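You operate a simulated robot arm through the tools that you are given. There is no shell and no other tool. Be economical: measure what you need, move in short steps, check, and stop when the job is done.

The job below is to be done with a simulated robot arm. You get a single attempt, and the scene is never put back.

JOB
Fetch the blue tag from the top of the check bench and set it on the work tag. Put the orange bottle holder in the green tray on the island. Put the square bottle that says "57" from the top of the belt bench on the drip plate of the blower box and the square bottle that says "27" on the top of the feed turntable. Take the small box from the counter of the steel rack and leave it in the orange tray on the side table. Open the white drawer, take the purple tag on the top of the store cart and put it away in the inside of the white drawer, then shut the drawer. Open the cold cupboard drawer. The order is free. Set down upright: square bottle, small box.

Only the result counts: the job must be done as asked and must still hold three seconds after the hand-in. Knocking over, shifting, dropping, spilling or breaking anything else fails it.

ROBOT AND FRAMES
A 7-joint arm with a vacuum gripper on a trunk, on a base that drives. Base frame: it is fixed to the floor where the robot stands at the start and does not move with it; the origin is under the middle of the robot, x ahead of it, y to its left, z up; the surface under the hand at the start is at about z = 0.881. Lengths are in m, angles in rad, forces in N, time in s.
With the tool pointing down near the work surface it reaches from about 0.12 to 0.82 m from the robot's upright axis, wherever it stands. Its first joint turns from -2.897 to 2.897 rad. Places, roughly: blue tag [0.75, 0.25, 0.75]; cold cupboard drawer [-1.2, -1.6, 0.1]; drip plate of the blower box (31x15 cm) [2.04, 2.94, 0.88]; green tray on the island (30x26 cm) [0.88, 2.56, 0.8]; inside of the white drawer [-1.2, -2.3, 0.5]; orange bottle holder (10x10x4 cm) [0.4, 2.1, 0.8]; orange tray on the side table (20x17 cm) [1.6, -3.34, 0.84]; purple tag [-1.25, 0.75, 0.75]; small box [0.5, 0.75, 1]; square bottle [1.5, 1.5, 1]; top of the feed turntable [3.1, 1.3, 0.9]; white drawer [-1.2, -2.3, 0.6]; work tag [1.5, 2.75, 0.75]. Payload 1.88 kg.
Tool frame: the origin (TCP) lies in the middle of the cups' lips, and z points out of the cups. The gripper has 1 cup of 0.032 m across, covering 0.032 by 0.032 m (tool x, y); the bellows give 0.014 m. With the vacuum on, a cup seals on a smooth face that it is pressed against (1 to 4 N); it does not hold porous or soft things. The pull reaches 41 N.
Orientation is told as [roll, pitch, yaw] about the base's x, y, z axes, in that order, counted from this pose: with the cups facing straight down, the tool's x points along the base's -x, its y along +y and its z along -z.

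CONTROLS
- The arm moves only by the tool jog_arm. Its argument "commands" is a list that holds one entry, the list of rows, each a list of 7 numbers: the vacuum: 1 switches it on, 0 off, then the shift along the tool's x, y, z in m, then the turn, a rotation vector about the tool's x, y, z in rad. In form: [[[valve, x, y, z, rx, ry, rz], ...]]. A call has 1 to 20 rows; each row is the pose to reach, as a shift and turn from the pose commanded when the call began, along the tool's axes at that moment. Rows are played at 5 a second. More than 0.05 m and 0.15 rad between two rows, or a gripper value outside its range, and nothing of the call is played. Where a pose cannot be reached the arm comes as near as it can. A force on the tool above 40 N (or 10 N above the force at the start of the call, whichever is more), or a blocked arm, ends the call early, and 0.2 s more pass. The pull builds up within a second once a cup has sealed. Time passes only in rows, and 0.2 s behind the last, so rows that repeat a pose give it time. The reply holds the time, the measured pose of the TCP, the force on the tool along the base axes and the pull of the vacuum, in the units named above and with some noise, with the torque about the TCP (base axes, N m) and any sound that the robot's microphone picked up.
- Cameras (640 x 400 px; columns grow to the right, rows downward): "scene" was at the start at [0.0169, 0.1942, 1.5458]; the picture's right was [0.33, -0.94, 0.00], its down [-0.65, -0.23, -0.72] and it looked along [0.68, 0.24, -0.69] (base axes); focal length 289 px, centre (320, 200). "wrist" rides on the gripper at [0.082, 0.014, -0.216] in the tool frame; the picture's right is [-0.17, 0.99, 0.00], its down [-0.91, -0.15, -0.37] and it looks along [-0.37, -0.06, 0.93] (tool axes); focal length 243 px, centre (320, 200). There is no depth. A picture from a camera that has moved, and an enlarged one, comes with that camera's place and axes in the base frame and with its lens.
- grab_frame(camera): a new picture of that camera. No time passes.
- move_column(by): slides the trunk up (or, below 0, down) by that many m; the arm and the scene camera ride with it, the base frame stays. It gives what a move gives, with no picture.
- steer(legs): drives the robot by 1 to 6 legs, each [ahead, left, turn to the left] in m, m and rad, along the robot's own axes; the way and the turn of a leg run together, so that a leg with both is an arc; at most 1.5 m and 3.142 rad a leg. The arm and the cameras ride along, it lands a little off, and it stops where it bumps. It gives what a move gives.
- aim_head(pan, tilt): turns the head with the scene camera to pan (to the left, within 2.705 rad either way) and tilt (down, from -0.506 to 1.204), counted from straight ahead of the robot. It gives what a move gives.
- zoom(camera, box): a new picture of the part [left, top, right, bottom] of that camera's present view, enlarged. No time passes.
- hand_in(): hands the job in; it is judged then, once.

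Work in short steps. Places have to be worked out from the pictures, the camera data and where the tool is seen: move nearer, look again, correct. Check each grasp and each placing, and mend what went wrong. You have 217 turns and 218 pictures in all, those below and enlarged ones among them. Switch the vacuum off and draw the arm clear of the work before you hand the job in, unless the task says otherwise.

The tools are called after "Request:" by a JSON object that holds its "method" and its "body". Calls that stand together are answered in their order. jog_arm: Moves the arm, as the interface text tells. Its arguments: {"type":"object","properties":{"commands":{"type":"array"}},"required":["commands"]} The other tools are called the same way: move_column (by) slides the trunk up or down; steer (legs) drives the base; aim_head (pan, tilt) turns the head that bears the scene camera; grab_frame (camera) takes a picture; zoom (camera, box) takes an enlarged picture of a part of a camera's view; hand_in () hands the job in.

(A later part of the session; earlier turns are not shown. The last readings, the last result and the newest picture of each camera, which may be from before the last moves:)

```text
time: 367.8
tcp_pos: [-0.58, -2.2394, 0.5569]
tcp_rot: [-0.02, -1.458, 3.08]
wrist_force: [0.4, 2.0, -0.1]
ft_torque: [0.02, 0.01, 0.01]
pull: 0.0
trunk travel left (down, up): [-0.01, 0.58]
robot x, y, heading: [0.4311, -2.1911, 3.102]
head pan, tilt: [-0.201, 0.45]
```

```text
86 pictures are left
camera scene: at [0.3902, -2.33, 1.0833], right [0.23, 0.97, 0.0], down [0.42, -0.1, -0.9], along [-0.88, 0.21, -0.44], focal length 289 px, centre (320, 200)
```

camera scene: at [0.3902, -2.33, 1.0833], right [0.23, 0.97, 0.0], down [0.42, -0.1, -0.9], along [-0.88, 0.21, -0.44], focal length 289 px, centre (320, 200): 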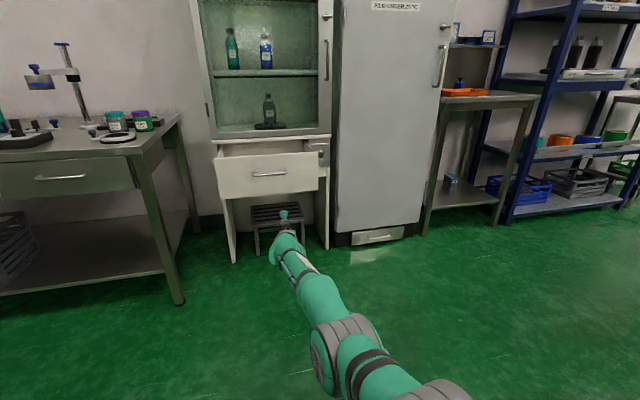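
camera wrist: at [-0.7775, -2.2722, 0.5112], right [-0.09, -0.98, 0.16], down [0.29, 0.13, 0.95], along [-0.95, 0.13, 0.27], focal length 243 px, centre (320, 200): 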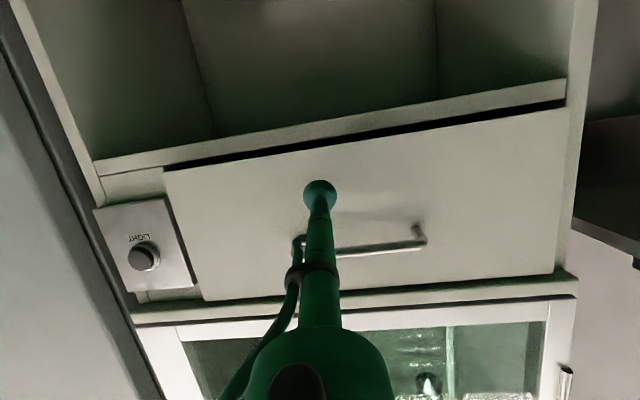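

White drawer is open. For the cold drawer near the floor I return the tool to vertical first.

Request:
{"method": "jog_arm", "body": {"commands": [[[0, 0, 0, -0.01, 0, 0.13, 0], [0, 0, 0, -0.03, 0, 0.26, 0], [0, 0.0, 0, -0.05, 0, 0.39, 0], [0, 0.0, 0, -0.08, 0, 0.52, 0], [0, 0.0, 0, -0.11, 0, 0.65, 0], [0, 0.01, 0, -0.14, 0, 0.78, 0], [0, 0.02, 0, -0.175, 0, 0.91, 0], [0, 0.03, 0, -0.21, 0, 1.04, 0], [0, 0.04, 0, -0.245, 0, 1.17, 0], [0, 0.04, 0, -0.28, 0, 1.3, 0], [0, 0.04, 0, -0.315, 0, 1.43, 0], [0, 0.04, 0, -0.34, 0, 1.46, 0], [0, 0.04, 0, -0.34, 0, 1.46, 0]]]}}

Request:
{"method": "steer", "body": {"legs": [[0.55, 0, 0.035], [0, -0.5, 0]]}}

Request:
{"method": "aim_head", "body": {"pan": 0.0, "tilt": 0.8}}

Request:
{"method": "grab_frame", "body": {"camera": "scene"}}

Request:
{"method": "grab_frame", "body": {"camera": "wrist"}}

```text
time: 370.6
tcp_pos: [-0.2373, -2.2701, 0.5542]
tcp_rot: [-0.003, -0.001, 3.061]
wrist_force: [0.0, -0.4, -0.4]
ft_torque: [0.03, 0.01, -0.01]
pull: 0.1
trunk travel left (down, up): [-0.01, 0.58]
robot x, y, heading: [0.4286, -2.1856, 3.106]
head pan, tilt: [-0.201, 0.45]
```

```text
time: 376.2
tcp_pos: [-0.7677, -1.7782, 0.5539]
tcp_rot: [-0.001, -0.001, 3.082]
wrist_force: [-0.3, 0.6, -0.6]
ft_torque: [0.03, 0.01, 0.01]
pull: 0.1
trunk travel left (down, up): [-0.01, 0.58]
robot x, y, heading: [-0.1061, -1.6812, 3.128]
head pan, tilt: [-0.201, 0.45]
```

```text
time: 377.0
tcp_pos: [-0.7685, -1.7784, 0.5547]
tcp_rot: [-0.002, 0.0, 3.083]
wrist_force: [-0.1, -0.2, -0.6]
ft_torque: [-0.01, 0.0, -0.03]
pull: 0.1
trunk travel left (down, up): [-0.01, 0.58]
robot x, y, heading: [-0.1038, -1.6816, 3.128]
head pan, tilt: [0.0, 0.799]
```

```text
85 pictures are left
camera scene: at [-0.1307, -1.8416, 1.0529], right [0.01, 1.0, 0.0], down [0.72, -0.01, -0.7], along [-0.7, 0.01, -0.72], focal length 289 px, centre (320, 200)
```

scene: 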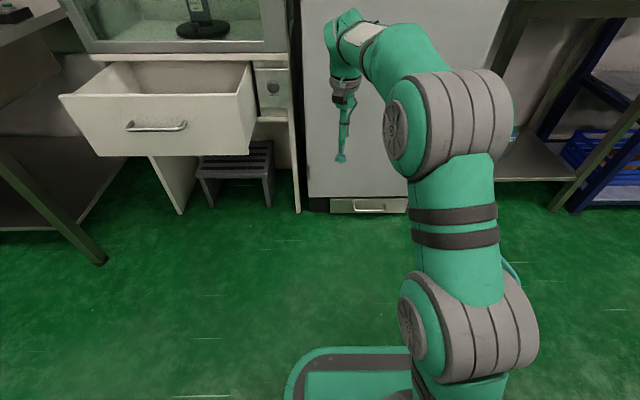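

```text
84 pictures are left
camera wrist: at [-0.6869, -1.7975, 0.77], right [-0.22, -0.97, 0.0], down [-0.9, 0.21, 0.38], along [-0.37, 0.09, -0.93], focal length 243 px, centre (320, 200)
```

wrist: 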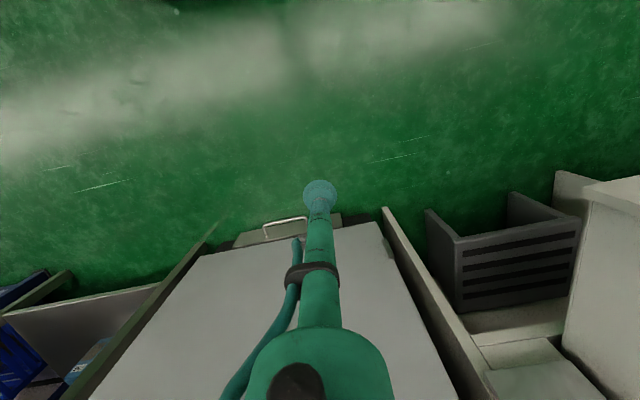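

Zoom in on the handle from both cameras.

Request:
{"method": "zoom", "body": {"camera": "wrist", "box": [220, 190, 360, 270]}}

Request:
{"method": "zoom", "body": {"camera": "scene", "box": [310, 170, 430, 240]}}

```text
4.57 times, centred on (290, 230) of wrist
camera zoom: at [-0.6869, -1.7975, 0.77], right [-0.22, -0.97, 0.0], down [-0.9, 0.21, 0.38], along [-0.37, 0.09, -0.93], focal length 1109 px, centre (457, 63)
```

zoom: 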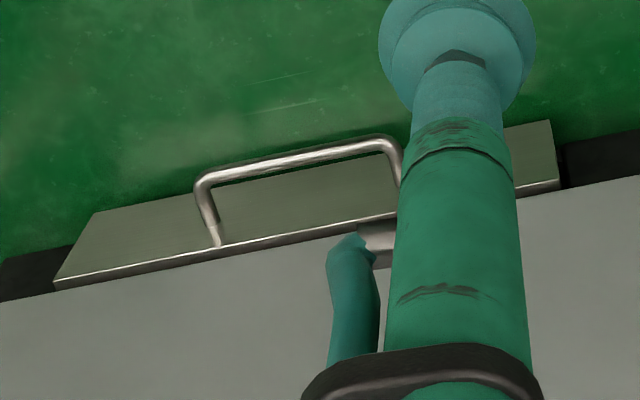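

```text
5.33 times, centred on (370, 205) of scene
camera zoom: at [-0.1307, -1.8416, 1.0529], right [0.01, 1.0, 0.0], down [0.72, -0.01, -0.7], along [-0.7, 0.01, -0.72], focal length 1542 px, centre (53, 173)
```

zoom: 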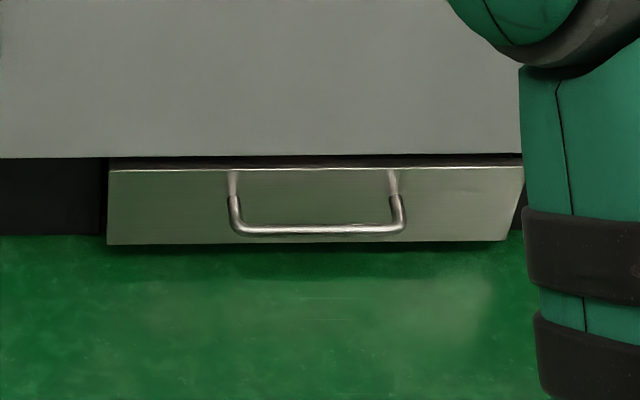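

The handle bar is at ≈(−1.008, −1.61, 0.08) with only ~3 cm gap, too tight for hooking. I'll press the rubber cup down on the bar with a slight tilt and drag it out a few cm, then hook the front panel from inside. Position first.

Request:
{"method": "steer", "body": {"legs": [[0, -0.168, 0], [0.2, 0, 0]]}}

Request:
{"method": "jog_arm", "body": {"commands": [[[0, 0, 0, 0.02, 0, -0.1, 0], [0, 0, 0, 0.05, 0, -0.2, 0], [0, 0, 0, 0.08, 0, -0.3, 0], [0, 0, 0, 0.12, 0, -0.35, 0], [0, 0, 0, 0.16, 0, -0.35, 0], [0, 0, 0, 0.2, 0, -0.35, 0], [0, 0, 0, 0.24, 0, -0.35, 0], [0, 0, 0, 0.28, 0, -0.35, 0], [0, 0, 0, 0.32, 0, -0.35, 0], [0, 0, 0, 0.36, 0, -0.35, 0], [0, 0, 0, 0.39, 0, -0.35, 0]]]}}

Request:
{"method": "grab_frame", "body": {"camera": "wrist"}}

Request:
{"method": "aim_head", "body": {"pan": 0.0, "tilt": 0.8}}

Request:
{"method": "zoom", "body": {"camera": "scene", "box": [260, 130, 430, 260]}}

```text
time: 379.7
tcp_pos: [-0.9655, -1.6055, 0.5542]
tcp_rot: [-0.002, 0.0, 3.082]
wrist_force: [1.3, 0.5, 0.1]
ft_torque: [-0.02, -0.01, -0.01]
pull: 0.0
trunk travel left (down, up): [-0.01, 0.58]
robot x, y, heading: [-0.3028, -1.5064, 3.131]
head pan, tilt: [0.0, 0.799]
```

```text
time: 382.1
tcp_pos: [-0.9644, -1.6046, 0.1645]
tcp_rot: [-0.002, -0.351, 3.082]
wrist_force: [-0.4, -0.9, 0.3]
ft_torque: [0.02, -0.02, 0.0]
pull: 0.1
trunk travel left (down, up): [-0.01, 0.58]
robot x, y, heading: [-0.303, -1.5104, 3.125]
head pan, tilt: [0.0, 0.799]
```

```text
81 pictures are left
camera wrist: at [-0.8147, -1.6279, 0.3385], right [-0.21, -0.98, 0.06], down [-0.72, 0.2, 0.67], along [-0.66, 0.1, -0.74], focal length 243 px, centre (320, 200)
```

wrist: 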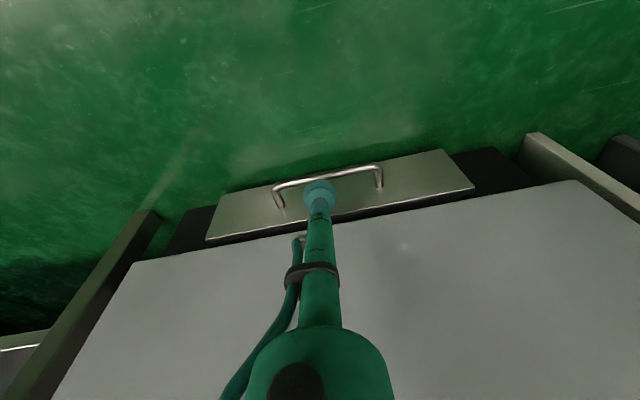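

```text
time: 382.7
tcp_pos: [-0.9655, -1.605, 0.1628]
tcp_rot: [-0.001, -0.351, 3.082]
wrist_force: [0.1, 0.1, -0.2]
ft_torque: [0.02, -0.01, -0.02]
pull: 0.1
trunk travel left (down, up): [-0.01, 0.58]
robot x, y, heading: [-0.3053, -1.5078, 3.129]
head pan, tilt: [0.0, 0.799]
```

```text
3.08 times, centred on (345, 195) of scene
camera zoom: at [-0.3274, -1.6697, 1.0528], right [0.01, 1.0, 0.0], down [0.72, -0.01, -0.7], along [-0.7, 0.01, -0.72], focal length 890 px, centre (243, 215)
```

zoom: 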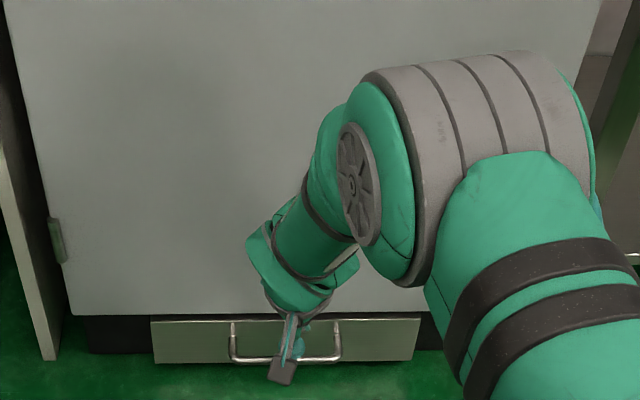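

Bar located at (−1.007, −1.611, 0.081). Move the cup along its axis onto the bar.

Request:
{"method": "jog_arm", "body": {"commands": [[[0, -0.0115, 0.0036, 0.02, 0, 0, 0], [0, -0.0115, 0.0036, 0.05, 0, 0, 0], [0, -0.0115, 0.0036, 0.075, 0, 0, 0], [0, -0.0115, 0.0036, 0.082, 0, 0, 0], [0, -0.0115, 0.0036, 0.088, 0, 0, 0], [0, -0.0115, 0.0036, 0.093, 0, 0, 0]]]}}

Request:
{"method": "zoom", "body": {"camera": "wrist", "box": [240, 120, 400, 240]}}

```text
time: 384.1
tcp_pos: [-1.0112, -1.6059, 0.0819]
tcp_rot: [-0.001, -0.349, 3.083]
wrist_force: [0.4, 0.1, 3.7]
ft_torque: [0.01, -0.04, 0.01]
pull: 0.1
trunk travel left (down, up): [-0.01, 0.58]
robot x, y, heading: [-0.3067, -1.5079, 3.13]
head pan, tilt: [0.0, 0.799]
```

```text
3.33 times, centred on (320, 180) of wrist
camera zoom: at [-0.8586, -1.6297, 0.2558], right [-0.21, -0.98, 0.06], down [-0.72, 0.2, 0.67], along [-0.66, 0.1, -0.74], focal length 809 px, centre (320, 267)
```

zoom: 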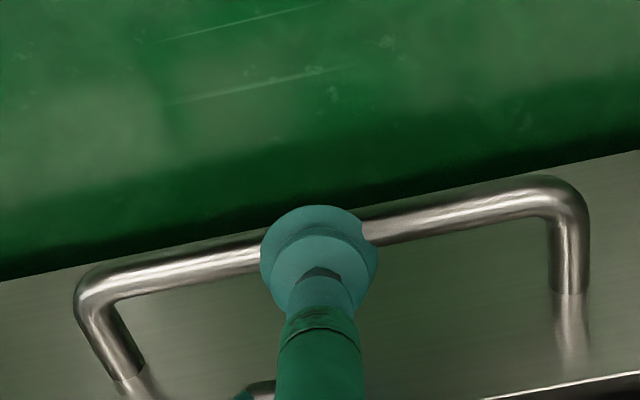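

Contact (3.7 N), the cup centre slightly behind the bar — good. Press a bit more.

Request:
{"method": "jog_arm", "body": {"commands": [[[0, -0.002, 0, 0.004, 0, 0, 0], [0, -0.002, 0, 0.008, 0, 0, 0], [0, -0.002, 0, 0.008, 0, 0, 0]]]}}

```text
time: 384.9
tcp_pos: [-1.0125, -1.6058, 0.0752]
tcp_rot: [-0.002, -0.352, 3.082]
wrist_force: [0.7, -1.4, 7.4]
ft_torque: [0.03, -0.08, -0.05]
pull: 0.1
trunk travel left (down, up): [-0.01, 0.58]
robot x, y, heading: [-0.2978, -1.513, 3.12]
head pan, tilt: [0.0, 0.799]
```

Request:
{"method": "jog_arm", "body": {"commands": [[[0, -0.002, 0, 0.005, 0, 0, 0], [0, -0.002, 0, 0.005, 0, 0, 0]]]}}

Request:
{"method": "steer", "body": {"legs": [[-0.05, 0, 0]]}}

Request:
{"method": "zoom", "body": {"camera": "wrist", "box": [200, 100, 440, 280]}}

```text
time: 385.3
tcp_pos: [-1.0171, -1.6074, 0.0754]
tcp_rot: [-0.003, -0.351, 3.081]
wrist_force: [17.6, 2.4, 26.8]
ft_torque: [-0.04, -0.17, 0.31]
pull: 0.1
trunk travel left (down, up): [-0.01, 0.58]
robot x, y, heading: [-0.3023, -1.5105, 3.126]
head pan, tilt: [0.0, 0.799]
stopped in row 2: the force on the tool passed its limit at 45 N (the readings are from after the stop); the commanded pose is now the measured one
```

```text
time: 386.2
tcp_pos: [-0.9659, -1.6078, 0.0721]
tcp_rot: [-0.002, -0.35, 3.082]
wrist_force: [1.1, -0.5, 1.6]
ft_torque: [-0.05, 0.0, -0.01]
pull: 0.2
trunk travel left (down, up): [-0.01, 0.58]
robot x, y, heading: [-0.2548, -1.5122, 3.129]
head pan, tilt: [0.0, 0.799]
```

```text
2.22 times, centred on (320, 190) of wrist
camera zoom: at [-0.8161, -1.6304, 0.2458], right [-0.21, -0.98, 0.05], down [-0.72, 0.2, 0.67], along [-0.66, 0.1, -0.74], focal length 539 px, centre (320, 222)
```

zoom: 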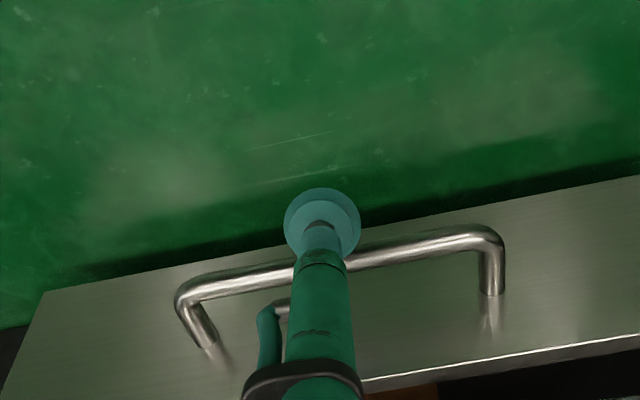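

The drawer came out ~1.5 cm before slipping. With a 45° tilt the lip fits behind the bar; I retreat, tilt more and re-engage.

Request:
{"method": "jog_arm", "body": {"commands": [[[0, 0, 0, -0.025, 0, 0, 0], [0, 0, 0, -0.05, 0, -0.1, 0], [0, 0, 0, -0.05, 0, -0.22, 0], [0, 0, 0, -0.05, 0, -0.34, 0], [0, 0, 0, -0.05, 0, -0.435, 0], [0, 0, 0, -0.05, 0, -0.435, 0]]]}}

Request:
{"method": "zoom", "body": {"camera": "wrist", "box": [200, 100, 440, 280]}}

```text
time: 387.6
tcp_pos: [-0.9401, -1.5918, 0.1118]
tcp_rot: [0.098, -0.747, 2.848]
wrist_force: [-1.0, -1.8, 0.6]
ft_torque: [0.22, -0.21, -0.15]
pull: 0.0
out of reach, approached as far as the arm can: row 4, 5
trunk travel left (down, up): [-0.01, 0.58]
robot x, y, heading: [-0.2525, -1.5121, 3.13]
head pan, tilt: [0.0, 0.799]
```

```text
2.22 times, centred on (320, 190) of wrist
camera zoom: at [-0.7392, -1.644, 0.2139], right [-0.34, -0.92, 0.18], down [-0.35, 0.3, 0.88], along [-0.87, 0.23, -0.43], focal length 539 px, centre (320, 222)
```

zoom: 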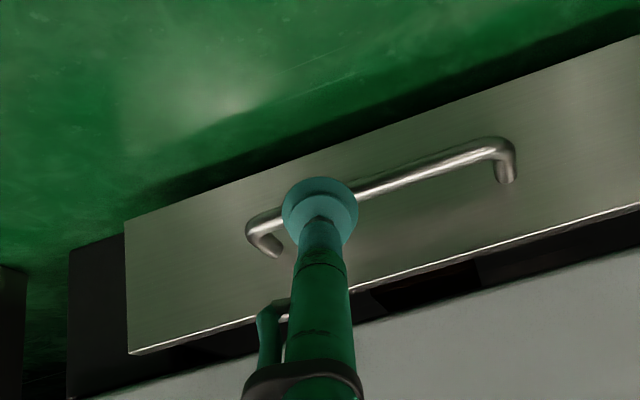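

The wrist reaches ~43° here. I back the angle to ~36°, shift over the bar and go in behind it.

Request:
{"method": "jog_arm", "body": {"commands": [[[0, -0.015, 0, 0.0, 0, 0.06, 0], [0, -0.03, 0, 0.003, 0, 0.12, 0], [0, -0.04, 0, 0.006, 0, 0.12, 0], [0, -0.038, 0, 0.025, 0, 0.12, 0], [0, -0.036, 0, 0.042, 0, 0.12, 0], [0, -0.036, 0, 0.042, 0, 0.12, 0]]]}}

Request:
{"method": "zoom", "body": {"camera": "wrist", "box": [200, 100, 440, 280]}}

```text
time: 389.0
tcp_pos: [-1.0045, -1.6055, 0.1134]
tcp_rot: [-0.003, -0.663, 3.085]
wrist_force: [0.7, 0.0, 0.1]
ft_torque: [-0.02, -0.03, 0.01]
pull: 0.1
trunk travel left (down, up): [-0.01, 0.58]
robot x, y, heading: [-0.2556, -1.5112, 3.127]
head pan, tilt: [0.0, 0.799]
```

```text
2.22 times, centred on (320, 190) of wrist
camera zoom: at [-0.8074, -1.6308, 0.2332], right [-0.19, -0.98, 0.1], down [-0.48, 0.18, 0.86], along [-0.86, 0.12, -0.5], focal length 539 px, centre (320, 222)
```

zoom: 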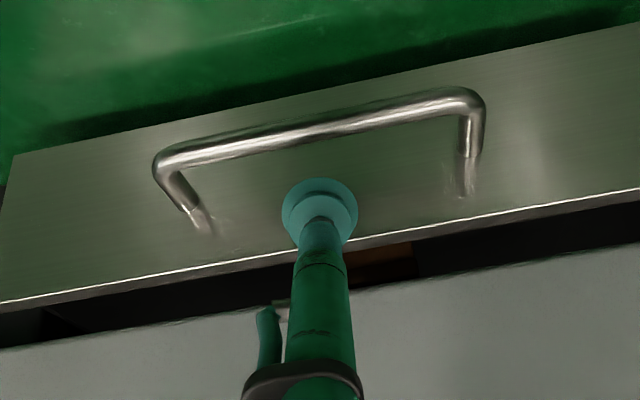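

Bar at x≈−0.990, face ≈−1.028. I move in the gap (x≈−1.013) and straight down behind the bar.

Request:
{"method": "jog_arm", "body": {"commands": [[[0, -0.0067, 0, 0.0052, 0, 0, 0], [0, -0.0006, 0, 0.013, 0, 0, 0], [0, 0.006, 0, 0.0215, 0, 0, 0], [0, 0.013, 0, 0.0304, 0, 0, 0], [0, 0.013, 0, 0.0304, 0, 0, 0]]]}}

Request:
{"method": "zoom", "body": {"camera": "wrist", "box": [200, 100, 440, 280]}}

```text
time: 390.2
tcp_pos: [-1.0125, -1.6039, 0.0822]
tcp_rot: [-0.004, -0.664, 3.085]
wrist_force: [0.2, -1.1, 0.5]
ft_torque: [-0.02, 0.01, 0.03]
pull: 0.2
trunk travel left (down, up): [-0.01, 0.58]
robot x, y, heading: [-0.252, -1.5084, 3.125]
head pan, tilt: [0.0, 0.799]
```

```text
2.22 times, centred on (320, 190) of wrist
camera zoom: at [-0.8153, -1.6304, 0.2017], right [-0.19, -0.98, 0.1], down [-0.48, 0.18, 0.86], along [-0.86, 0.11, -0.5], focal length 539 px, centre (320, 222)
```

zoom: 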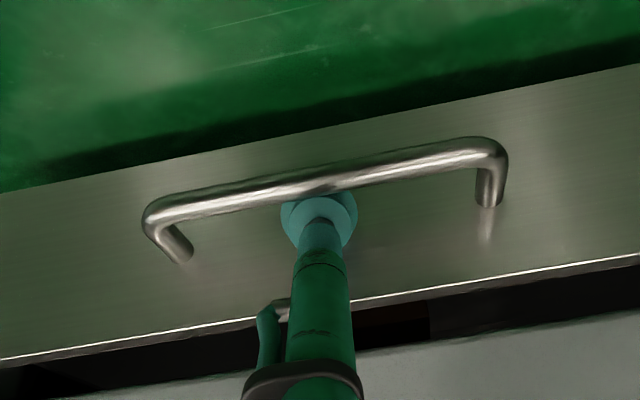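

The cup is behind the bar. Lower 5 mm more and drive back.

Request:
{"method": "jog_arm", "body": {"commands": [[[0, 0.003, 0, 0.004, 0, 0, 0], [0, 0.003, 0, 0.004, 0, 0, 0]]]}}

Request:
{"method": "steer", "body": {"legs": [[-0.12, 0, 0]]}}

Request:
{"method": "zoom", "body": {"camera": "wrist", "box": [160, 70, 480, 310]}}

```text
time: 390.8
tcp_pos: [-1.0128, -1.606, 0.0778]
tcp_rot: [-0.001, -0.665, 3.083]
wrist_force: [0.9, 0.4, 0.8]
ft_torque: [0.0, 0.03, 0.05]
pull: 0.1
trunk travel left (down, up): [-0.01, 0.58]
robot x, y, heading: [-0.2548, -1.5078, 3.125]
head pan, tilt: [0.0, 0.799]
```

```text
time: 392.1
tcp_pos: [-0.893, -1.6075, 0.0779]
tcp_rot: [-0.005, -0.663, 3.084]
wrist_force: [-0.1, -0.1, -0.2]
ft_torque: [-0.01, 0.0, -0.01]
pull: 0.1
trunk travel left (down, up): [-0.01, 0.58]
robot x, y, heading: [-0.1359, -1.5118, 3.123]
head pan, tilt: [0.0, 0.799]
```

```text
1.67 times, centred on (320, 190) of wrist
camera zoom: at [-0.6957, -1.6328, 0.197], right [-0.19, -0.98, 0.1], down [-0.48, 0.18, 0.86], along [-0.86, 0.11, -0.5], focal length 404 px, centre (320, 217)
```

zoom: 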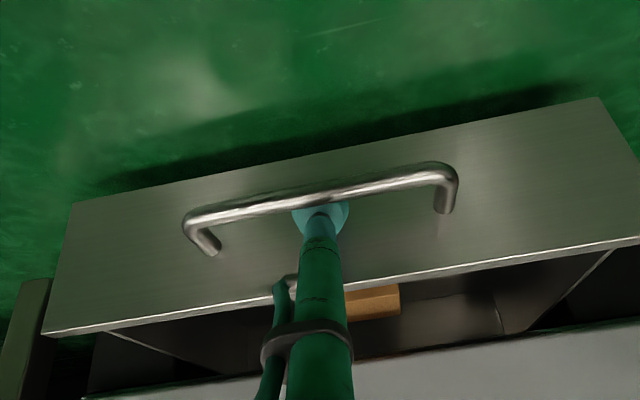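

Works beautifully. Pull another 0.13 m.

Request:
{"method": "steer", "body": {"legs": [[-0.13, 0, 0]]}}

Request:
{"method": "zoom", "body": {"camera": "wrist", "box": [120, 40, 520, 360]}}

```text
time: 393.3
tcp_pos: [-0.782, -1.6069, 0.0813]
tcp_rot: [-0.002, -0.671, 3.082]
wrist_force: [-0.3, -0.1, 0.2]
ft_torque: [-0.01, -0.01, -0.01]
pull: 0.0
trunk travel left (down, up): [-0.01, 0.58]
robot x, y, heading: [-0.0194, -1.5149, 3.126]
head pan, tilt: [0.0, 0.799]
stopped in leg 1: the force on the tool passed its limit at 98 N (the readings are from after the stop); the commanded pose is now the measured one
```

```text
1.25 times, centred on (320, 200) of wrist
camera zoom: at [-0.5842, -1.6331, 0.1997], right [-0.19, -0.98, 0.1], down [-0.47, 0.18, 0.86], along [-0.86, 0.12, -0.5], focal length 303 px, centre (320, 200)
```

zoom: 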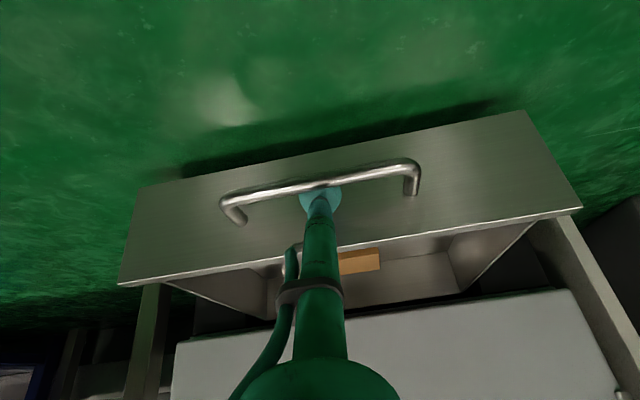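

The drawer hit its end stop: fully open. Withdraw straight up and restore vertical.

Request:
{"method": "jog_arm", "body": {"commands": [[[0, -0.012, 0, -0.016, 0, 0, 0], [0, -0.025, 0, -0.032, 0, 0, 0], [0, -0.043, 0, -0.055, 0, 0, 0], [0, -0.062, 0, -0.079, 0, 0, 0], [0, -0.08, 0, -0.102, 0, 0.13, 0], [0, -0.098, 0, -0.126, 0, 0.26, 0], [0, -0.117, 0, -0.15, 0, 0.39, 0], [0, -0.135, 0, -0.173, 0, 0.52, 0], [0, -0.154, 0, -0.197, 0, 0.665, 0], [0, -0.172, 0, -0.22, 0, 0.665, 0], [0, -0.19, 0, -0.244, 0, 0.665, 0], [0, -0.209, 0, -0.267, 0, 0.665, 0]]]}}

Request:
{"method": "grab_frame", "body": {"camera": "scene"}}

```text
time: 395.9
tcp_pos: [-0.7777, -1.6071, 0.4229]
tcp_rot: [-0.002, -0.006, 3.081]
wrist_force: [-0.3, 0.4, -0.4]
ft_torque: [0.03, -0.02, -0.04]
pull: 0.0
trunk travel left (down, up): [-0.01, 0.58]
robot x, y, heading: [-0.0207, -1.5149, 3.128]
head pan, tilt: [0.0, 0.799]
```

```text
72 pictures are left
camera scene: at [-0.0427, -1.6735, 1.0528], right [0.01, 1.0, 0.0], down [0.72, -0.01, -0.7], along [-0.7, 0.01, -0.72], focal length 289 px, centre (320, 200)
```

scene: 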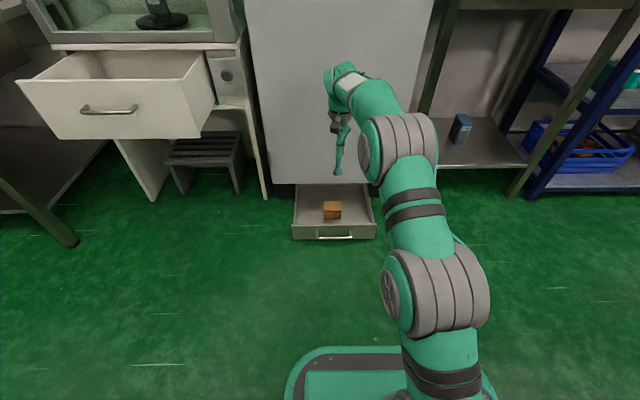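

Both drawers are open. Raise the trunk, retract the arm and drive north to the store cart.

Request:
{"method": "move_column", "body": {"by": 0.4}}

Request:
{"method": "move_column", "body": {"by": 0.14}}

Request:
{"method": "jog_arm", "body": {"commands": [[[0, 0.04, 0, -0.02, 0, 0, 0], [0, 0.08, 0, -0.04, 0, 0, 0], [0, 0.12, 0, -0.06, 0, 0, 0], [0, 0.16, 0, -0.08, 0, 0, 0], [0, 0.2, 0, -0.1, 0, 0, 0], [0, 0.24, 0, -0.12, 0, 0, 0], [0, 0.28, 0, -0.14, 0, 0, 0], [0, 0.32, 0, -0.16, 0, 0, 0], [0, 0.35, 0, -0.18, 0, 0, 0]]]}}

Request:
{"method": "steer", "body": {"legs": [[0.2, 0, 0], [0, -1.2, 0], [0, -0.9, 0]]}}

Request:
{"method": "aim_head", "body": {"pan": -0.2, "tilt": 0.6}}

Request:
{"method": "grab_frame", "body": {"camera": "scene"}}

```text
time: 399.8
tcp_pos: [-0.7789, -1.6071, 0.8222]
tcp_rot: [-0.002, -0.006, 3.08]
wrist_force: [-0.7, 0.9, 0.0]
ft_torque: [0.03, -0.01, 0.01]
pull: 0.0
trunk travel left (down, up): [-0.41, 0.18]
robot x, y, heading: [-0.0208, -1.5101, 3.126]
head pan, tilt: [0.0, 0.799]
```

```text
time: 401.4
tcp_pos: [-0.7789, -1.6067, 0.9602]
tcp_rot: [-0.003, -0.007, 3.079]
wrist_force: [0.0, 0.0, 0.5]
ft_torque: [0.02, 0.02, 0.02]
pull: 0.2
trunk travel left (down, up): [-0.55, 0.04]
robot x, y, heading: [-0.0193, -1.5111, 3.128]
head pan, tilt: [0.0, 0.799]
```

```text
time: 403.4
tcp_pos: [-0.4274, -1.627, 1.1391]
tcp_rot: [-0.001, -0.007, 3.081]
wrist_force: [-0.1, -0.1, -0.7]
ft_torque: [-0.01, 0.0, 0.01]
pull: 0.1
trunk travel left (down, up): [-0.55, 0.04]
robot x, y, heading: [-0.0176, -1.5153, 3.128]
head pan, tilt: [0.0, 0.799]
```

```text
time: 415.0
tcp_pos: [-0.6014, 0.4698, 1.1392]
tcp_rot: [-0.001, -0.006, 3.082]
wrist_force: [0.0, -0.5, 0.7]
ft_torque: [0.0, 0.0, 0.0]
pull: 0.1
trunk travel left (down, up): [-0.55, 0.04]
robot x, y, heading: [-0.1921, 0.5857, 3.13]
head pan, tilt: [0.0, 0.799]
```

```text
time: 415.8
tcp_pos: [-0.6004, 0.4703, 1.139]
tcp_rot: [-0.001, -0.007, 3.083]
wrist_force: [0.4, 0.5, -0.2]
ft_torque: [-0.01, 0.0, 0.0]
pull: 0.0
trunk travel left (down, up): [-0.55, 0.04]
robot x, y, heading: [-0.1914, 0.5818, 3.13]
head pan, tilt: [-0.201, 0.6]
```

```text
71 pictures are left
camera scene: at [-0.2219, 0.4419, 1.6097], right [0.21, 0.98, 0.0], down [0.55, -0.12, -0.82], along [-0.81, 0.17, -0.57], focal length 289 px, centre (320, 200)
```

scene: 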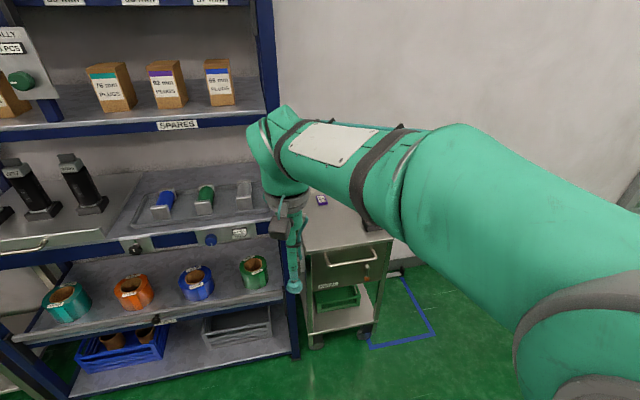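

The purple tag lies on the cart at ≈(−1.39, 0.70). Move right and closer for a better look.

Request:
{"method": "steer", "body": {"legs": [[0, -0.24, 0], [0.3, 0, 0]]}}

Request:
{"method": "aim_head", "body": {"pan": 0.0, "tilt": 0.7}}

Request:
{"method": "grab_frame", "body": {"camera": "scene"}}

Request:
{"method": "grab_frame", "body": {"camera": "wrist"}}

```text
time: 419.2
tcp_pos: [-0.8979, 0.7125, 1.1394]
tcp_rot: [-0.002, -0.006, 3.082]
wrist_force: [0.0, 0.7, -0.2]
ft_torque: [-0.01, 0.02, -0.01]
pull: 0.0
trunk travel left (down, up): [-0.55, 0.04]
robot x, y, heading: [-0.4873, 0.8228, 3.132]
head pan, tilt: [-0.201, 0.6]
```

```text
time: 419.9
tcp_pos: [-0.8984, 0.7123, 1.1389]
tcp_rot: [-0.001, -0.007, 3.082]
wrist_force: [0.7, -0.7, 0.3]
ft_torque: [0.0, -0.04, -0.04]
pull: 0.2
trunk travel left (down, up): [-0.55, 0.04]
robot x, y, heading: [-0.4909, 0.8286, 3.128]
head pan, tilt: [0.0, 0.7]
```

```text
70 pictures are left
camera scene: at [-0.5168, 0.6672, 1.6011], right [0.01, 1.0, 0.0], down [0.64, -0.01, -0.77], along [-0.77, 0.01, -0.64], focal length 289 px, centre (320, 200)
```

scene: 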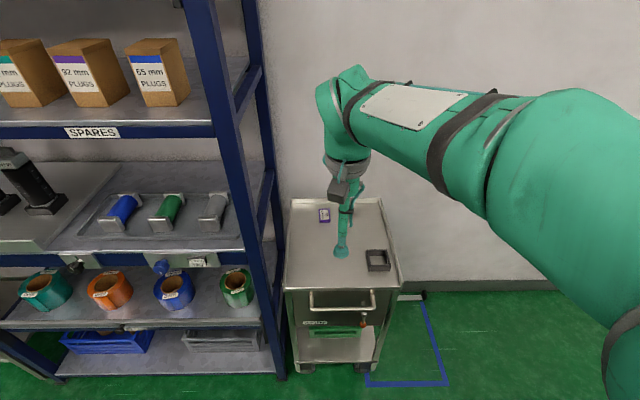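

```text
69 pictures are left
camera wrist: at [-0.8147, 0.6928, 1.354], right [-0.22, -0.97, 0.0], down [-0.9, 0.21, 0.38], along [-0.37, 0.09, -0.92], focal length 243 px, centre (320, 200)
```

wrist: 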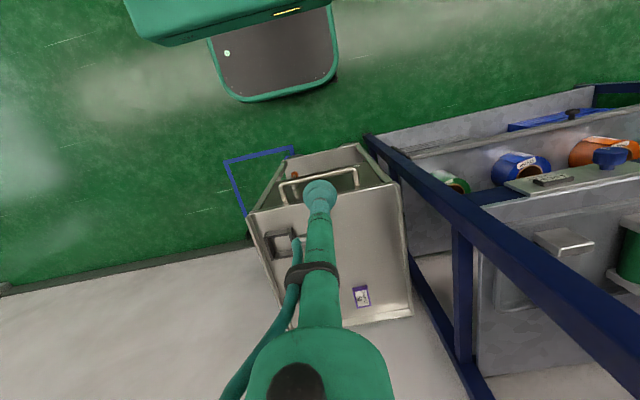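

Drive 0.2 m closer and place the tool over the tag region for a precise look.

Request:
{"method": "steer", "body": {"legs": [[0.18, 0, 0]]}}

Request:
{"method": "jog_arm", "body": {"commands": [[[0, -0.04, 0, 0.02, 0, 0, 0], [0, -0.08, 0, 0.04, 0, 0, 0], [0, -0.12, 0, 0.06, 0, 0, 0], [0, -0.16, 0, 0.08, 0, 0, 0], [0, -0.2, 0, 0.1, 0, 0, 0], [0, -0.24, 0, 0.12, 0, 0, 0], [0, -0.24, 0, 0.15, 0, 0, 0], [0, -0.24, 0, 0.15, 0, 0, 0]]]}}

Request:
{"method": "grab_frame", "body": {"camera": "wrist"}}

Request:
{"method": "zoom", "body": {"camera": "scene", "box": [260, 160, 420, 300]}}

```text
time: 421.4
tcp_pos: [-1.0783, 0.7146, 1.1386]
tcp_rot: [-0.002, -0.009, 3.081]
wrist_force: [0.2, 0.4, 0.1]
ft_torque: [0.02, -0.02, 0.0]
pull: 0.0
trunk travel left (down, up): [-0.55, 0.04]
robot x, y, heading: [-0.6701, 0.8329, 3.129]
head pan, tilt: [0.0, 0.7]
```

```text
time: 423.2
tcp_pos: [-1.3184, 0.7287, 0.9888]
tcp_rot: [-0.002, -0.007, 3.08]
wrist_force: [0.3, 1.4, 0.9]
ft_torque: [0.02, 0.0, -0.02]
pull: 0.0
trunk travel left (down, up): [-0.55, 0.04]
robot x, y, heading: [-0.6694, 0.8292, 3.125]
head pan, tilt: [0.0, 0.7]
```

```text
68 pictures are left
camera wrist: at [-1.2361, 0.7094, 1.2046], right [-0.23, -0.97, 0.0], down [-0.9, 0.21, 0.38], along [-0.37, 0.09, -0.92], focal length 243 px, centre (320, 200)
```

wrist: 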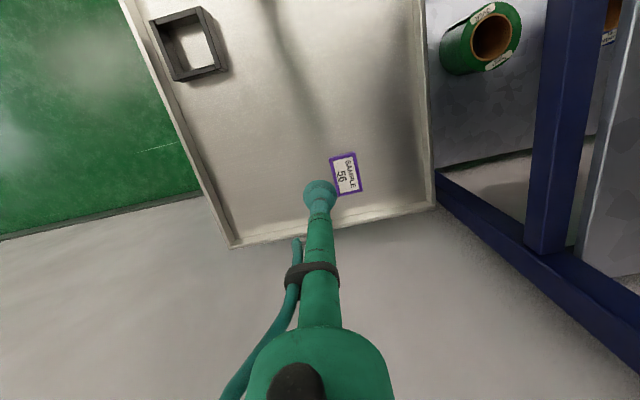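

```text
2.86 times, centred on (340, 230) of scene
camera zoom: at [-0.6973, 0.6696, 1.6011], right [0.01, 1.0, 0.0], down [0.64, -0.01, -0.76], along [-0.76, 0.01, -0.64], focal length 826 px, centre (263, 114)
```

zoom: 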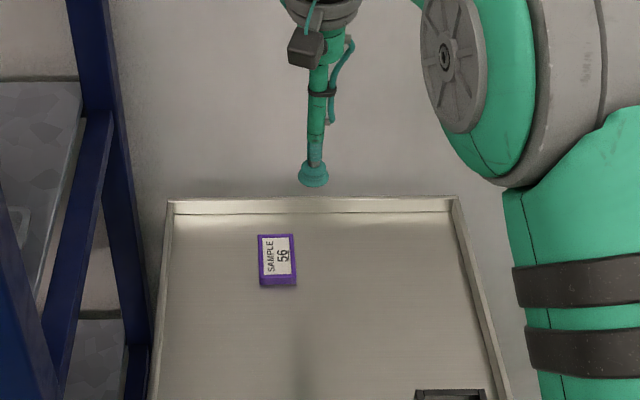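

Tag at (−1.354, 0.694, ≈0.82). Move above and lower to 0.85.

Request:
{"method": "jog_arm", "body": {"commands": [[[0, -0.017, 0.018, 0, 0, 0, 0], [0, -0.0338, 0.0361, 0, 0, 0, 0], [0, -0.0338, 0.0361, 0.045, 0, 0, 0], [0, -0.0338, 0.0361, 0.09, 0, 0, 0], [0, -0.0338, 0.0361, 0.13, 0, 0, 0], [0, -0.0338, 0.0361, 0.13, 0, 0, 0]]]}}

Request:
{"method": "zoom", "body": {"camera": "wrist", "box": [240, 120, 400, 240]}}

```text
time: 424.6
tcp_pos: [-1.356, 0.6948, 0.8602]
tcp_rot: [-0.002, -0.007, 3.081]
wrist_force: [-0.7, 0.7, 0.3]
ft_torque: [0.02, 0.0, -0.01]
pull: 0.0
trunk travel left (down, up): [-0.55, 0.04]
robot x, y, heading: [-0.6676, 0.8301, 3.123]
head pan, tilt: [0.0, 0.7]
```

```text
3.33 times, centred on (320, 180) of wrist
camera zoom: at [-1.2725, 0.6757, 1.075], right [-0.23, -0.97, 0.0], down [-0.9, 0.21, 0.38], along [-0.37, 0.09, -0.92], focal length 809 px, centre (320, 267)
```

zoom: 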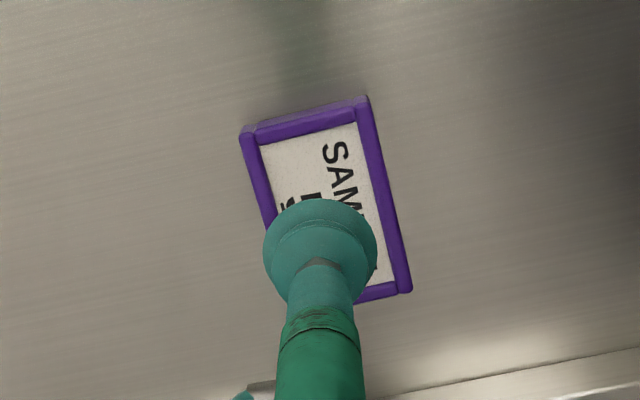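

Centred. Descend with vacuum.

Request:
{"method": "jog_arm", "body": {"commands": [[[1, 0, 0, 0.02, 0, 0, 0], [1, 0, 0, 0.032, 0, 0, 0], [1, 0, 0, 0.038, 0, 0, 0], [1, 0, 0, 0.044, 0, 0, 0], [1, 0, 0, 0.049, 0, 0, 0], [1, 0, 0, 0.049, 0, 0, 0]]]}}

```text
time: 426.0
tcp_pos: [-1.3558, 0.6966, 0.815]
tcp_rot: [-0.003, -0.012, 3.083]
wrist_force: [1.4, 0.4, 13.6]
ft_torque: [-0.05, -0.23, -0.03]
pull: 40.9
trunk travel left (down, up): [-0.55, 0.04]
robot x, y, heading: [-0.6727, 0.8302, 3.126]
head pan, tilt: [0.0, 0.7]
```

Purple tag held. Lift, retract, and drive back to the white drawer.

Request:
{"method": "jog_arm", "body": {"commands": [[[1, 0, 0, -0.01, 0, 0, 0], [1, 0, 0, -0.04, 0, 0, 0], [1, 0, 0, -0.08, 0, 0, 0], [1, 0, 0, -0.12, 0, 0, 0], [1, 0, 0, -0.16, 0, 0, 0], [1, 0, 0, -0.2, 0, 0, 0], [1, 0.03, 0, -0.22, 0, 0, 0], [1, 0.07, 0, -0.24, 0, 0, 0], [1, 0.11, 0, -0.25, 0, 0, 0], [1, 0.15, 0, -0.26, 0, 0, 0], [1, 0.19, 0, -0.27, 0, 0, 0], [1, 0.23, 0, -0.27, 0, 0, 0], [1, 0.27, 0, -0.27, 0, 0, 0], [1, 0.3, 0, -0.27, 0, 0, 0]]]}}

Request:
{"method": "steer", "body": {"legs": [[-0.5, 0, 0.01], [0, 1.5, 0], [0, 1.5, 0]]}}

Request:
{"method": "aim_head", "body": {"pan": 0.0, "tilt": 0.75}}

Request:
{"method": "grab_frame", "body": {"camera": "scene"}}

Request:
{"method": "grab_frame", "body": {"camera": "wrist"}}

```text
time: 429.0
tcp_pos: [-1.0543, 0.6782, 1.0801]
tcp_rot: [-0.002, -0.008, 3.08]
wrist_force: [-0.5, 0.2, 0.1]
ft_torque: [-0.01, -0.05, 0.0]
pull: 40.6
trunk travel left (down, up): [-0.55, 0.04]
robot x, y, heading: [-0.6674, 0.8295, 3.126]
head pan, tilt: [0.0, 0.7]
```

```text
time: 446.1
tcp_pos: [-0.5624, -2.358, 1.0805]
tcp_rot: [-0.001, -0.007, 3.091]
wrist_force: [-0.1, -0.1, 0.5]
ft_torque: [0.01, -0.01, 0.02]
pull: 40.4
trunk travel left (down, up): [-0.55, 0.04]
robot x, y, heading: [-0.1778, -2.2017, 3.142]
head pan, tilt: [0.0, 0.7]
```

```text
time: 446.8
tcp_pos: [-0.5628, -2.3575, 1.0793]
tcp_rot: [-0.001, -0.009, 3.092]
wrist_force: [0.5, 0.4, -0.8]
ft_torque: [0.0, 0.03, 0.01]
pull: 40.5
trunk travel left (down, up): [-0.55, 0.04]
robot x, y, heading: [-0.1779, -2.2043, 3.139]
head pan, tilt: [0.0, 0.75]
```

```text
65 pictures are left
camera scene: at [-0.203, -2.3631, 1.5969], right [0.0, 1.0, 0.0], down [0.68, 0.0, -0.73], along [-0.73, 0.0, -0.68], focal length 289 px, centre (320, 200)
```

scene: 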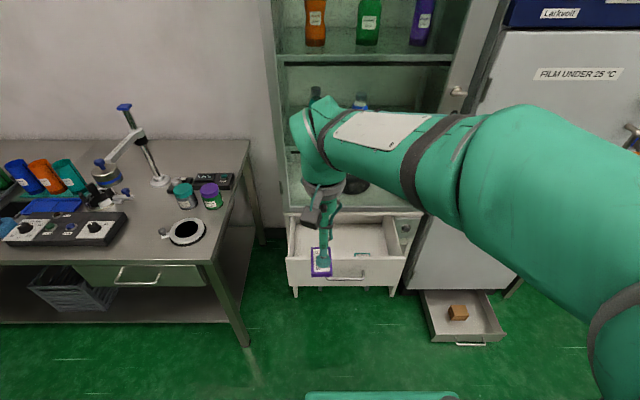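

```text
64 pictures are left
camera wrist: at [-0.4801, -2.376, 1.2952], right [-0.21, -0.98, 0.0], down [-0.9, 0.2, 0.38], along [-0.37, 0.08, -0.92], focal length 243 px, centre (320, 200)
```

wrist: 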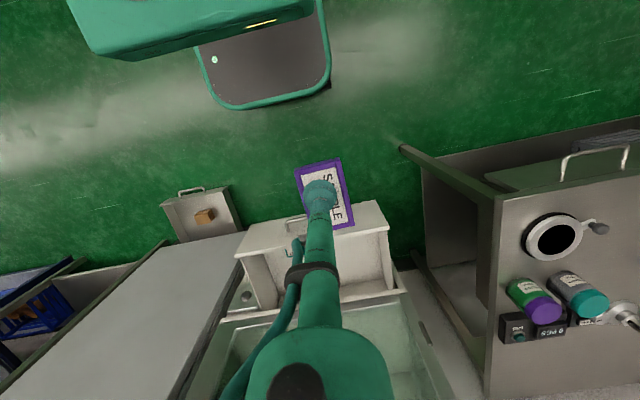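

Zoom into the open drawer.

Request:
{"method": "zoom", "body": {"camera": "scene", "box": [270, 200, 430, 300]}}

Request:
{"method": "zoom", "body": {"camera": "wrist", "box": [220, 150, 430, 320]}}

```text
4.00 times, centred on (350, 250) of scene
camera zoom: at [-0.203, -2.3631, 1.5969], right [0.0, 1.0, 0.0], down [0.68, 0.0, -0.73], along [-0.73, 0.0, -0.68], focal length 1156 px, centre (200, 0)
```

zoom: 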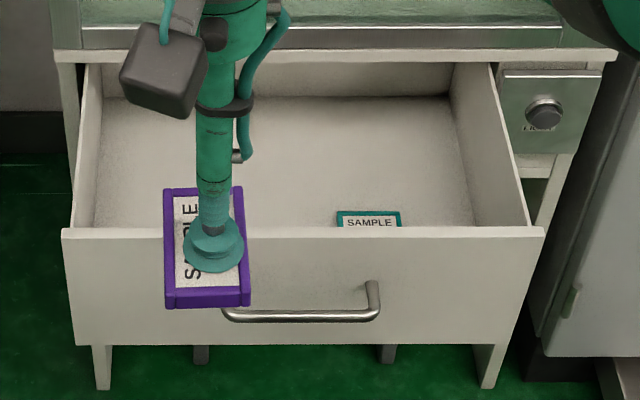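

```text
2.35 times, centred on (325, 235) of wrist
camera zoom: at [-0.4801, -2.376, 1.2952], right [-0.21, -0.98, 0.0], down [-0.9, 0.2, 0.38], along [-0.37, 0.08, -0.92], focal length 571 px, centre (308, 118)
```

zoom: 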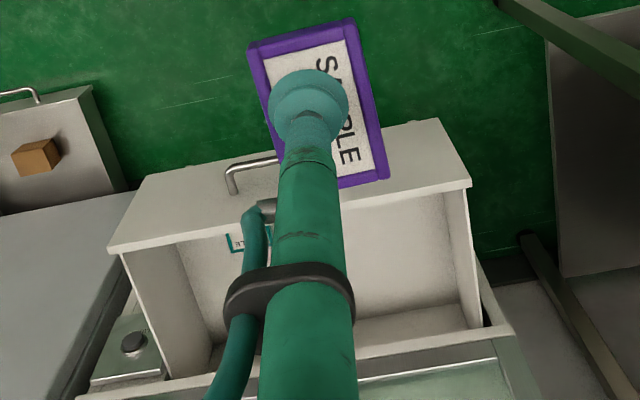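

A teal tag already lies at right in the drawer; I'll put the purple one at (−0.96, −2.36). Drive closer, lower trunk 0.25, and move over the drawer.

Request:
{"method": "steer", "body": {"legs": [[0.13, 0, 0]]}}

Request:
{"method": "jog_arm", "body": {"commands": [[[1, -0.04, 0, 0, 0, 0, 0], [1, -0.08, 0, 0, 0, 0, 0], [1, -0.12, 0, 0, 0, 0, 0], [1, -0.16, 0, 0, 0, 0, 0], [1, -0.2, 0, 0, 0, 0, 0], [1, -0.24, -0.005, 0, 0, 0, 0], [1, -0.265, -0.01, 0, 0, 0, 0], [1, -0.265, -0.01, 0, 0, 0, 0]]]}}

Request:
{"method": "move_column", "body": {"by": -0.28}}

Request:
{"method": "grab_frame", "body": {"camera": "wrist"}}

Request:
{"method": "zoom", "body": {"camera": "scene", "box": [220, 100, 460, 300]}}

```text
time: 448.0
tcp_pos: [-0.6921, -2.3575, 1.0805]
tcp_rot: [-0.003, -0.007, 3.093]
wrist_force: [0.2, -0.6, 0.1]
ft_torque: [0.02, 0.0, 0.0]
pull: 40.9
trunk travel left (down, up): [-0.55, 0.04]
robot x, y, heading: [-0.305, -2.2023, 3.138]
head pan, tilt: [0.0, 0.75]
```

```text
time: 449.8
tcp_pos: [-0.9559, -2.3359, 1.0816]
tcp_rot: [-0.001, -0.008, 3.093]
wrist_force: [-0.3, 0.0, 0.5]
ft_torque: [-0.03, 0.02, 0.03]
pull: 40.8
trunk travel left (down, up): [-0.55, 0.04]
robot x, y, heading: [-0.3094, -2.2004, 3.142]
head pan, tilt: [0.0, 0.75]
```

```text
time: 452.7
tcp_pos: [-0.9564, -2.3362, 0.8025]
tcp_rot: [-0.002, -0.006, 3.094]
wrist_force: [0.4, 0.6, -0.3]
ft_torque: [0.03, -0.02, 0.02]
pull: 40.5
trunk travel left (down, up): [-0.27, 0.32]
robot x, y, heading: [-0.3078, -2.2003, 3.136]
head pan, tilt: [0.0, 0.75]
```

```text
61 pictures are left
camera wrist: at [-0.8728, -2.3549, 1.0177], right [-0.21, -0.98, 0.0], down [-0.9, 0.2, 0.38], along [-0.37, 0.08, -0.92], focal length 243 px, centre (320, 200)
```

wrist: 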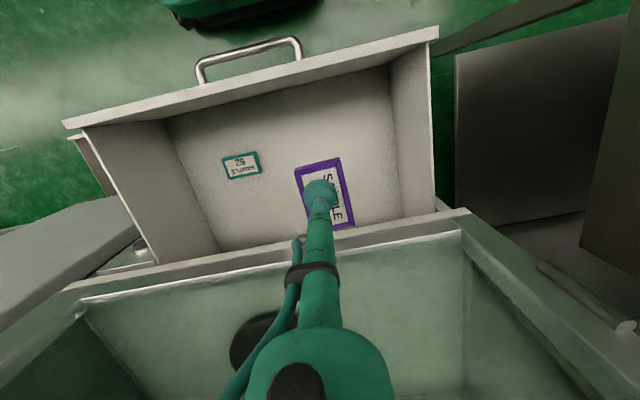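

```text
2.00 times, centred on (340, 200) of scene
camera zoom: at [-0.3312, -2.3628, 1.3169], right [0.0, 1.0, 0.0], down [0.68, 0.0, -0.73], along [-0.73, 0.0, -0.68], focal length 578 px, centre (280, 200)
```

zoom: 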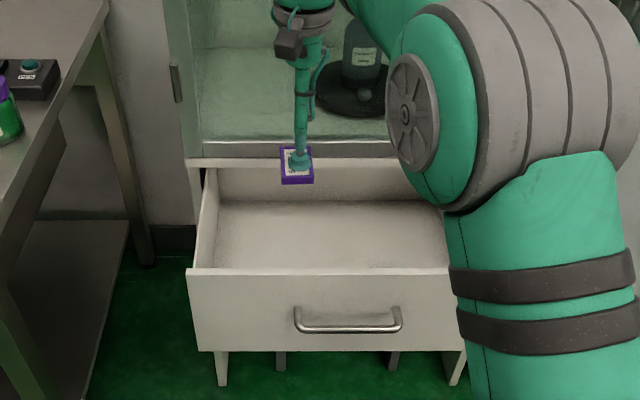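

Over the drawer, clear of the cabinet edge (x≈−1.064). Lower into the drawer.

Request:
{"method": "jog_arm", "body": {"commands": [[[1, 0.01, 0.005, 0.03, 0, 0, 0], [1, 0.01, 0.01, 0.07, 0, 0, 0], [1, 0.01, 0.01, 0.11, 0, 0, 0], [1, 0.01, 0.01, 0.15, 0, 0, 0], [1, 0.01, 0.01, 0.19, 0, 0, 0], [1, 0.01, 0.01, 0.2, 0, 0, 0], [1, 0.01, 0.01, 0.206, 0, 0, 0], [1, 0.01, 0.01, 0.212, 0, 0, 0], [1, 0.01, 0.01, 0.218, 0, 0, 0], [1, 0.01, 0.01, 0.224, 0, 0, 0], [1, 0.01, 0.01, 0.23, 0, 0, 0], [1, 0.01, 0.01, 0.236, 0, 0, 0], [1, 0.01, 0.01, 0.242, 0, 0, 0]]]}}

Request:
{"method": "grab_frame", "body": {"camera": "wrist"}}

```text
time: 455.5
tcp_pos: [-0.9466, -2.3455, 0.561]
tcp_rot: [-0.001, -0.004, 3.093]
wrist_force: [0.1, -0.1, -0.3]
ft_torque: [-0.03, 0.01, 0.03]
pull: 40.8
trunk travel left (down, up): [-0.27, 0.32]
robot x, y, heading: [-0.3088, -2.2055, 3.142]
head pan, tilt: [0.0, 0.75]
```

```text
59 pictures are left
camera wrist: at [-0.8647, -2.3654, 0.7764], right [-0.21, -0.98, 0.0], down [-0.9, 0.2, 0.38], along [-0.37, 0.08, -0.92], focal length 243 px, centre (320, 200)
```

wrist: 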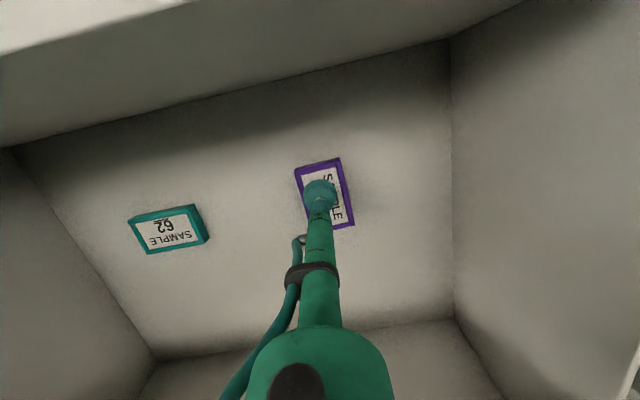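

Nearly on the bottom. Continue in small steps.

Request:
{"method": "jog_arm", "body": {"commands": [[[1, 0, 0, 0.004, 0, 0, 0], [1, 0, 0, 0.008, 0, 0, 0], [1, 0, 0, 0.012, 0, 0, 0], [1, 0, 0, 0.016, 0, 0, 0], [1, 0, 0, 0.02, 0, 0, 0], [1, 0, 0, 0.024, 0, 0, 0]]]}}

```text
time: 456.9
tcp_pos: [-0.9492, -2.3469, 0.5407]
tcp_rot: [-0.001, -0.014, 3.091]
wrist_force: [-1.7, -2.4, 31.6]
ft_torque: [-0.06, -0.19, 0.01]
pull: 40.2
trunk travel left (down, up): [-0.27, 0.32]
robot x, y, heading: [-0.3064, -2.2044, 3.138]
head pan, tilt: [0.0, 0.75]
```

Contact with the drawer bottom. Release and lift out.

Request:
{"method": "jog_arm", "body": {"commands": [[[0, 0, 0, -0.003, 0, 0, 0], [0, 0, 0, -0.004, 0, 0, 0], [0, 0, 0, -0.004, 0, 0, 0], [0, 0, 0, -0.004, 0, 0, 0], [0, 0, 0, -0.01, 0, 0, 0], [0, 0, 0, -0.05, 0, 0, 0], [0, 0, 0, -0.1, 0, 0, 0], [0, 0, 0, -0.15, 0, 0, 0], [0, 0, 0, -0.2, 0, 0, 0], [0, 0, 0, -0.24, 0, 0, 0], [0, 0.04, 0, -0.27, 0, 0, 0], [0, 0.09, 0, -0.27, 0, 0, 0], [0, 0.14, 0, -0.27, 0, 0, 0], [0, 0.19, 0, -0.27, 0, 0, 0], [0, 0.24, 0, -0.27, 0, 0, 0], [0, 0.27, 0, -0.27, 0, 0, 0]]]}}

Request:
{"method": "zoom", "body": {"camera": "scene", "box": [220, 150, 460, 300]}}

Request:
{"method": "grab_frame", "body": {"camera": "wrist"}}

```text
time: 460.3
tcp_pos: [-0.6764, -2.3615, 0.8052]
tcp_rot: [0.0, -0.006, 3.092]
wrist_force: [-0.6, 0.1, -0.1]
ft_torque: [0.0, -0.03, 0.04]
pull: 0.1
trunk travel left (down, up): [-0.27, 0.32]
robot x, y, heading: [-0.3047, -2.2022, 3.138]
head pan, tilt: [0.0, 0.75]
```

```text
2.67 times, centred on (340, 225) of scene
camera zoom: at [-0.3315, -2.3628, 1.3168], right [0.0, 1.0, 0.0], down [0.68, 0.0, -0.73], along [-0.73, 0.0, -0.68], focal length 771 px, centre (267, 133)
```

zoom: 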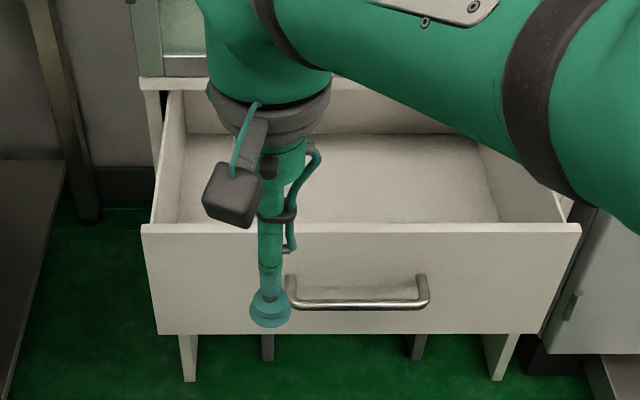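

```text
57 pictures are left
camera wrist: at [-0.5928, -2.3804, 1.0209], right [-0.21, -0.98, 0.0], down [-0.9, 0.2, 0.38], along [-0.37, 0.08, -0.92], focal length 243 px, centre (320, 200)
```

wrist: 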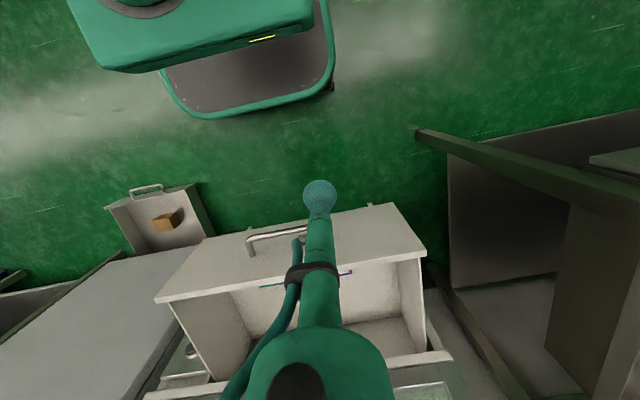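

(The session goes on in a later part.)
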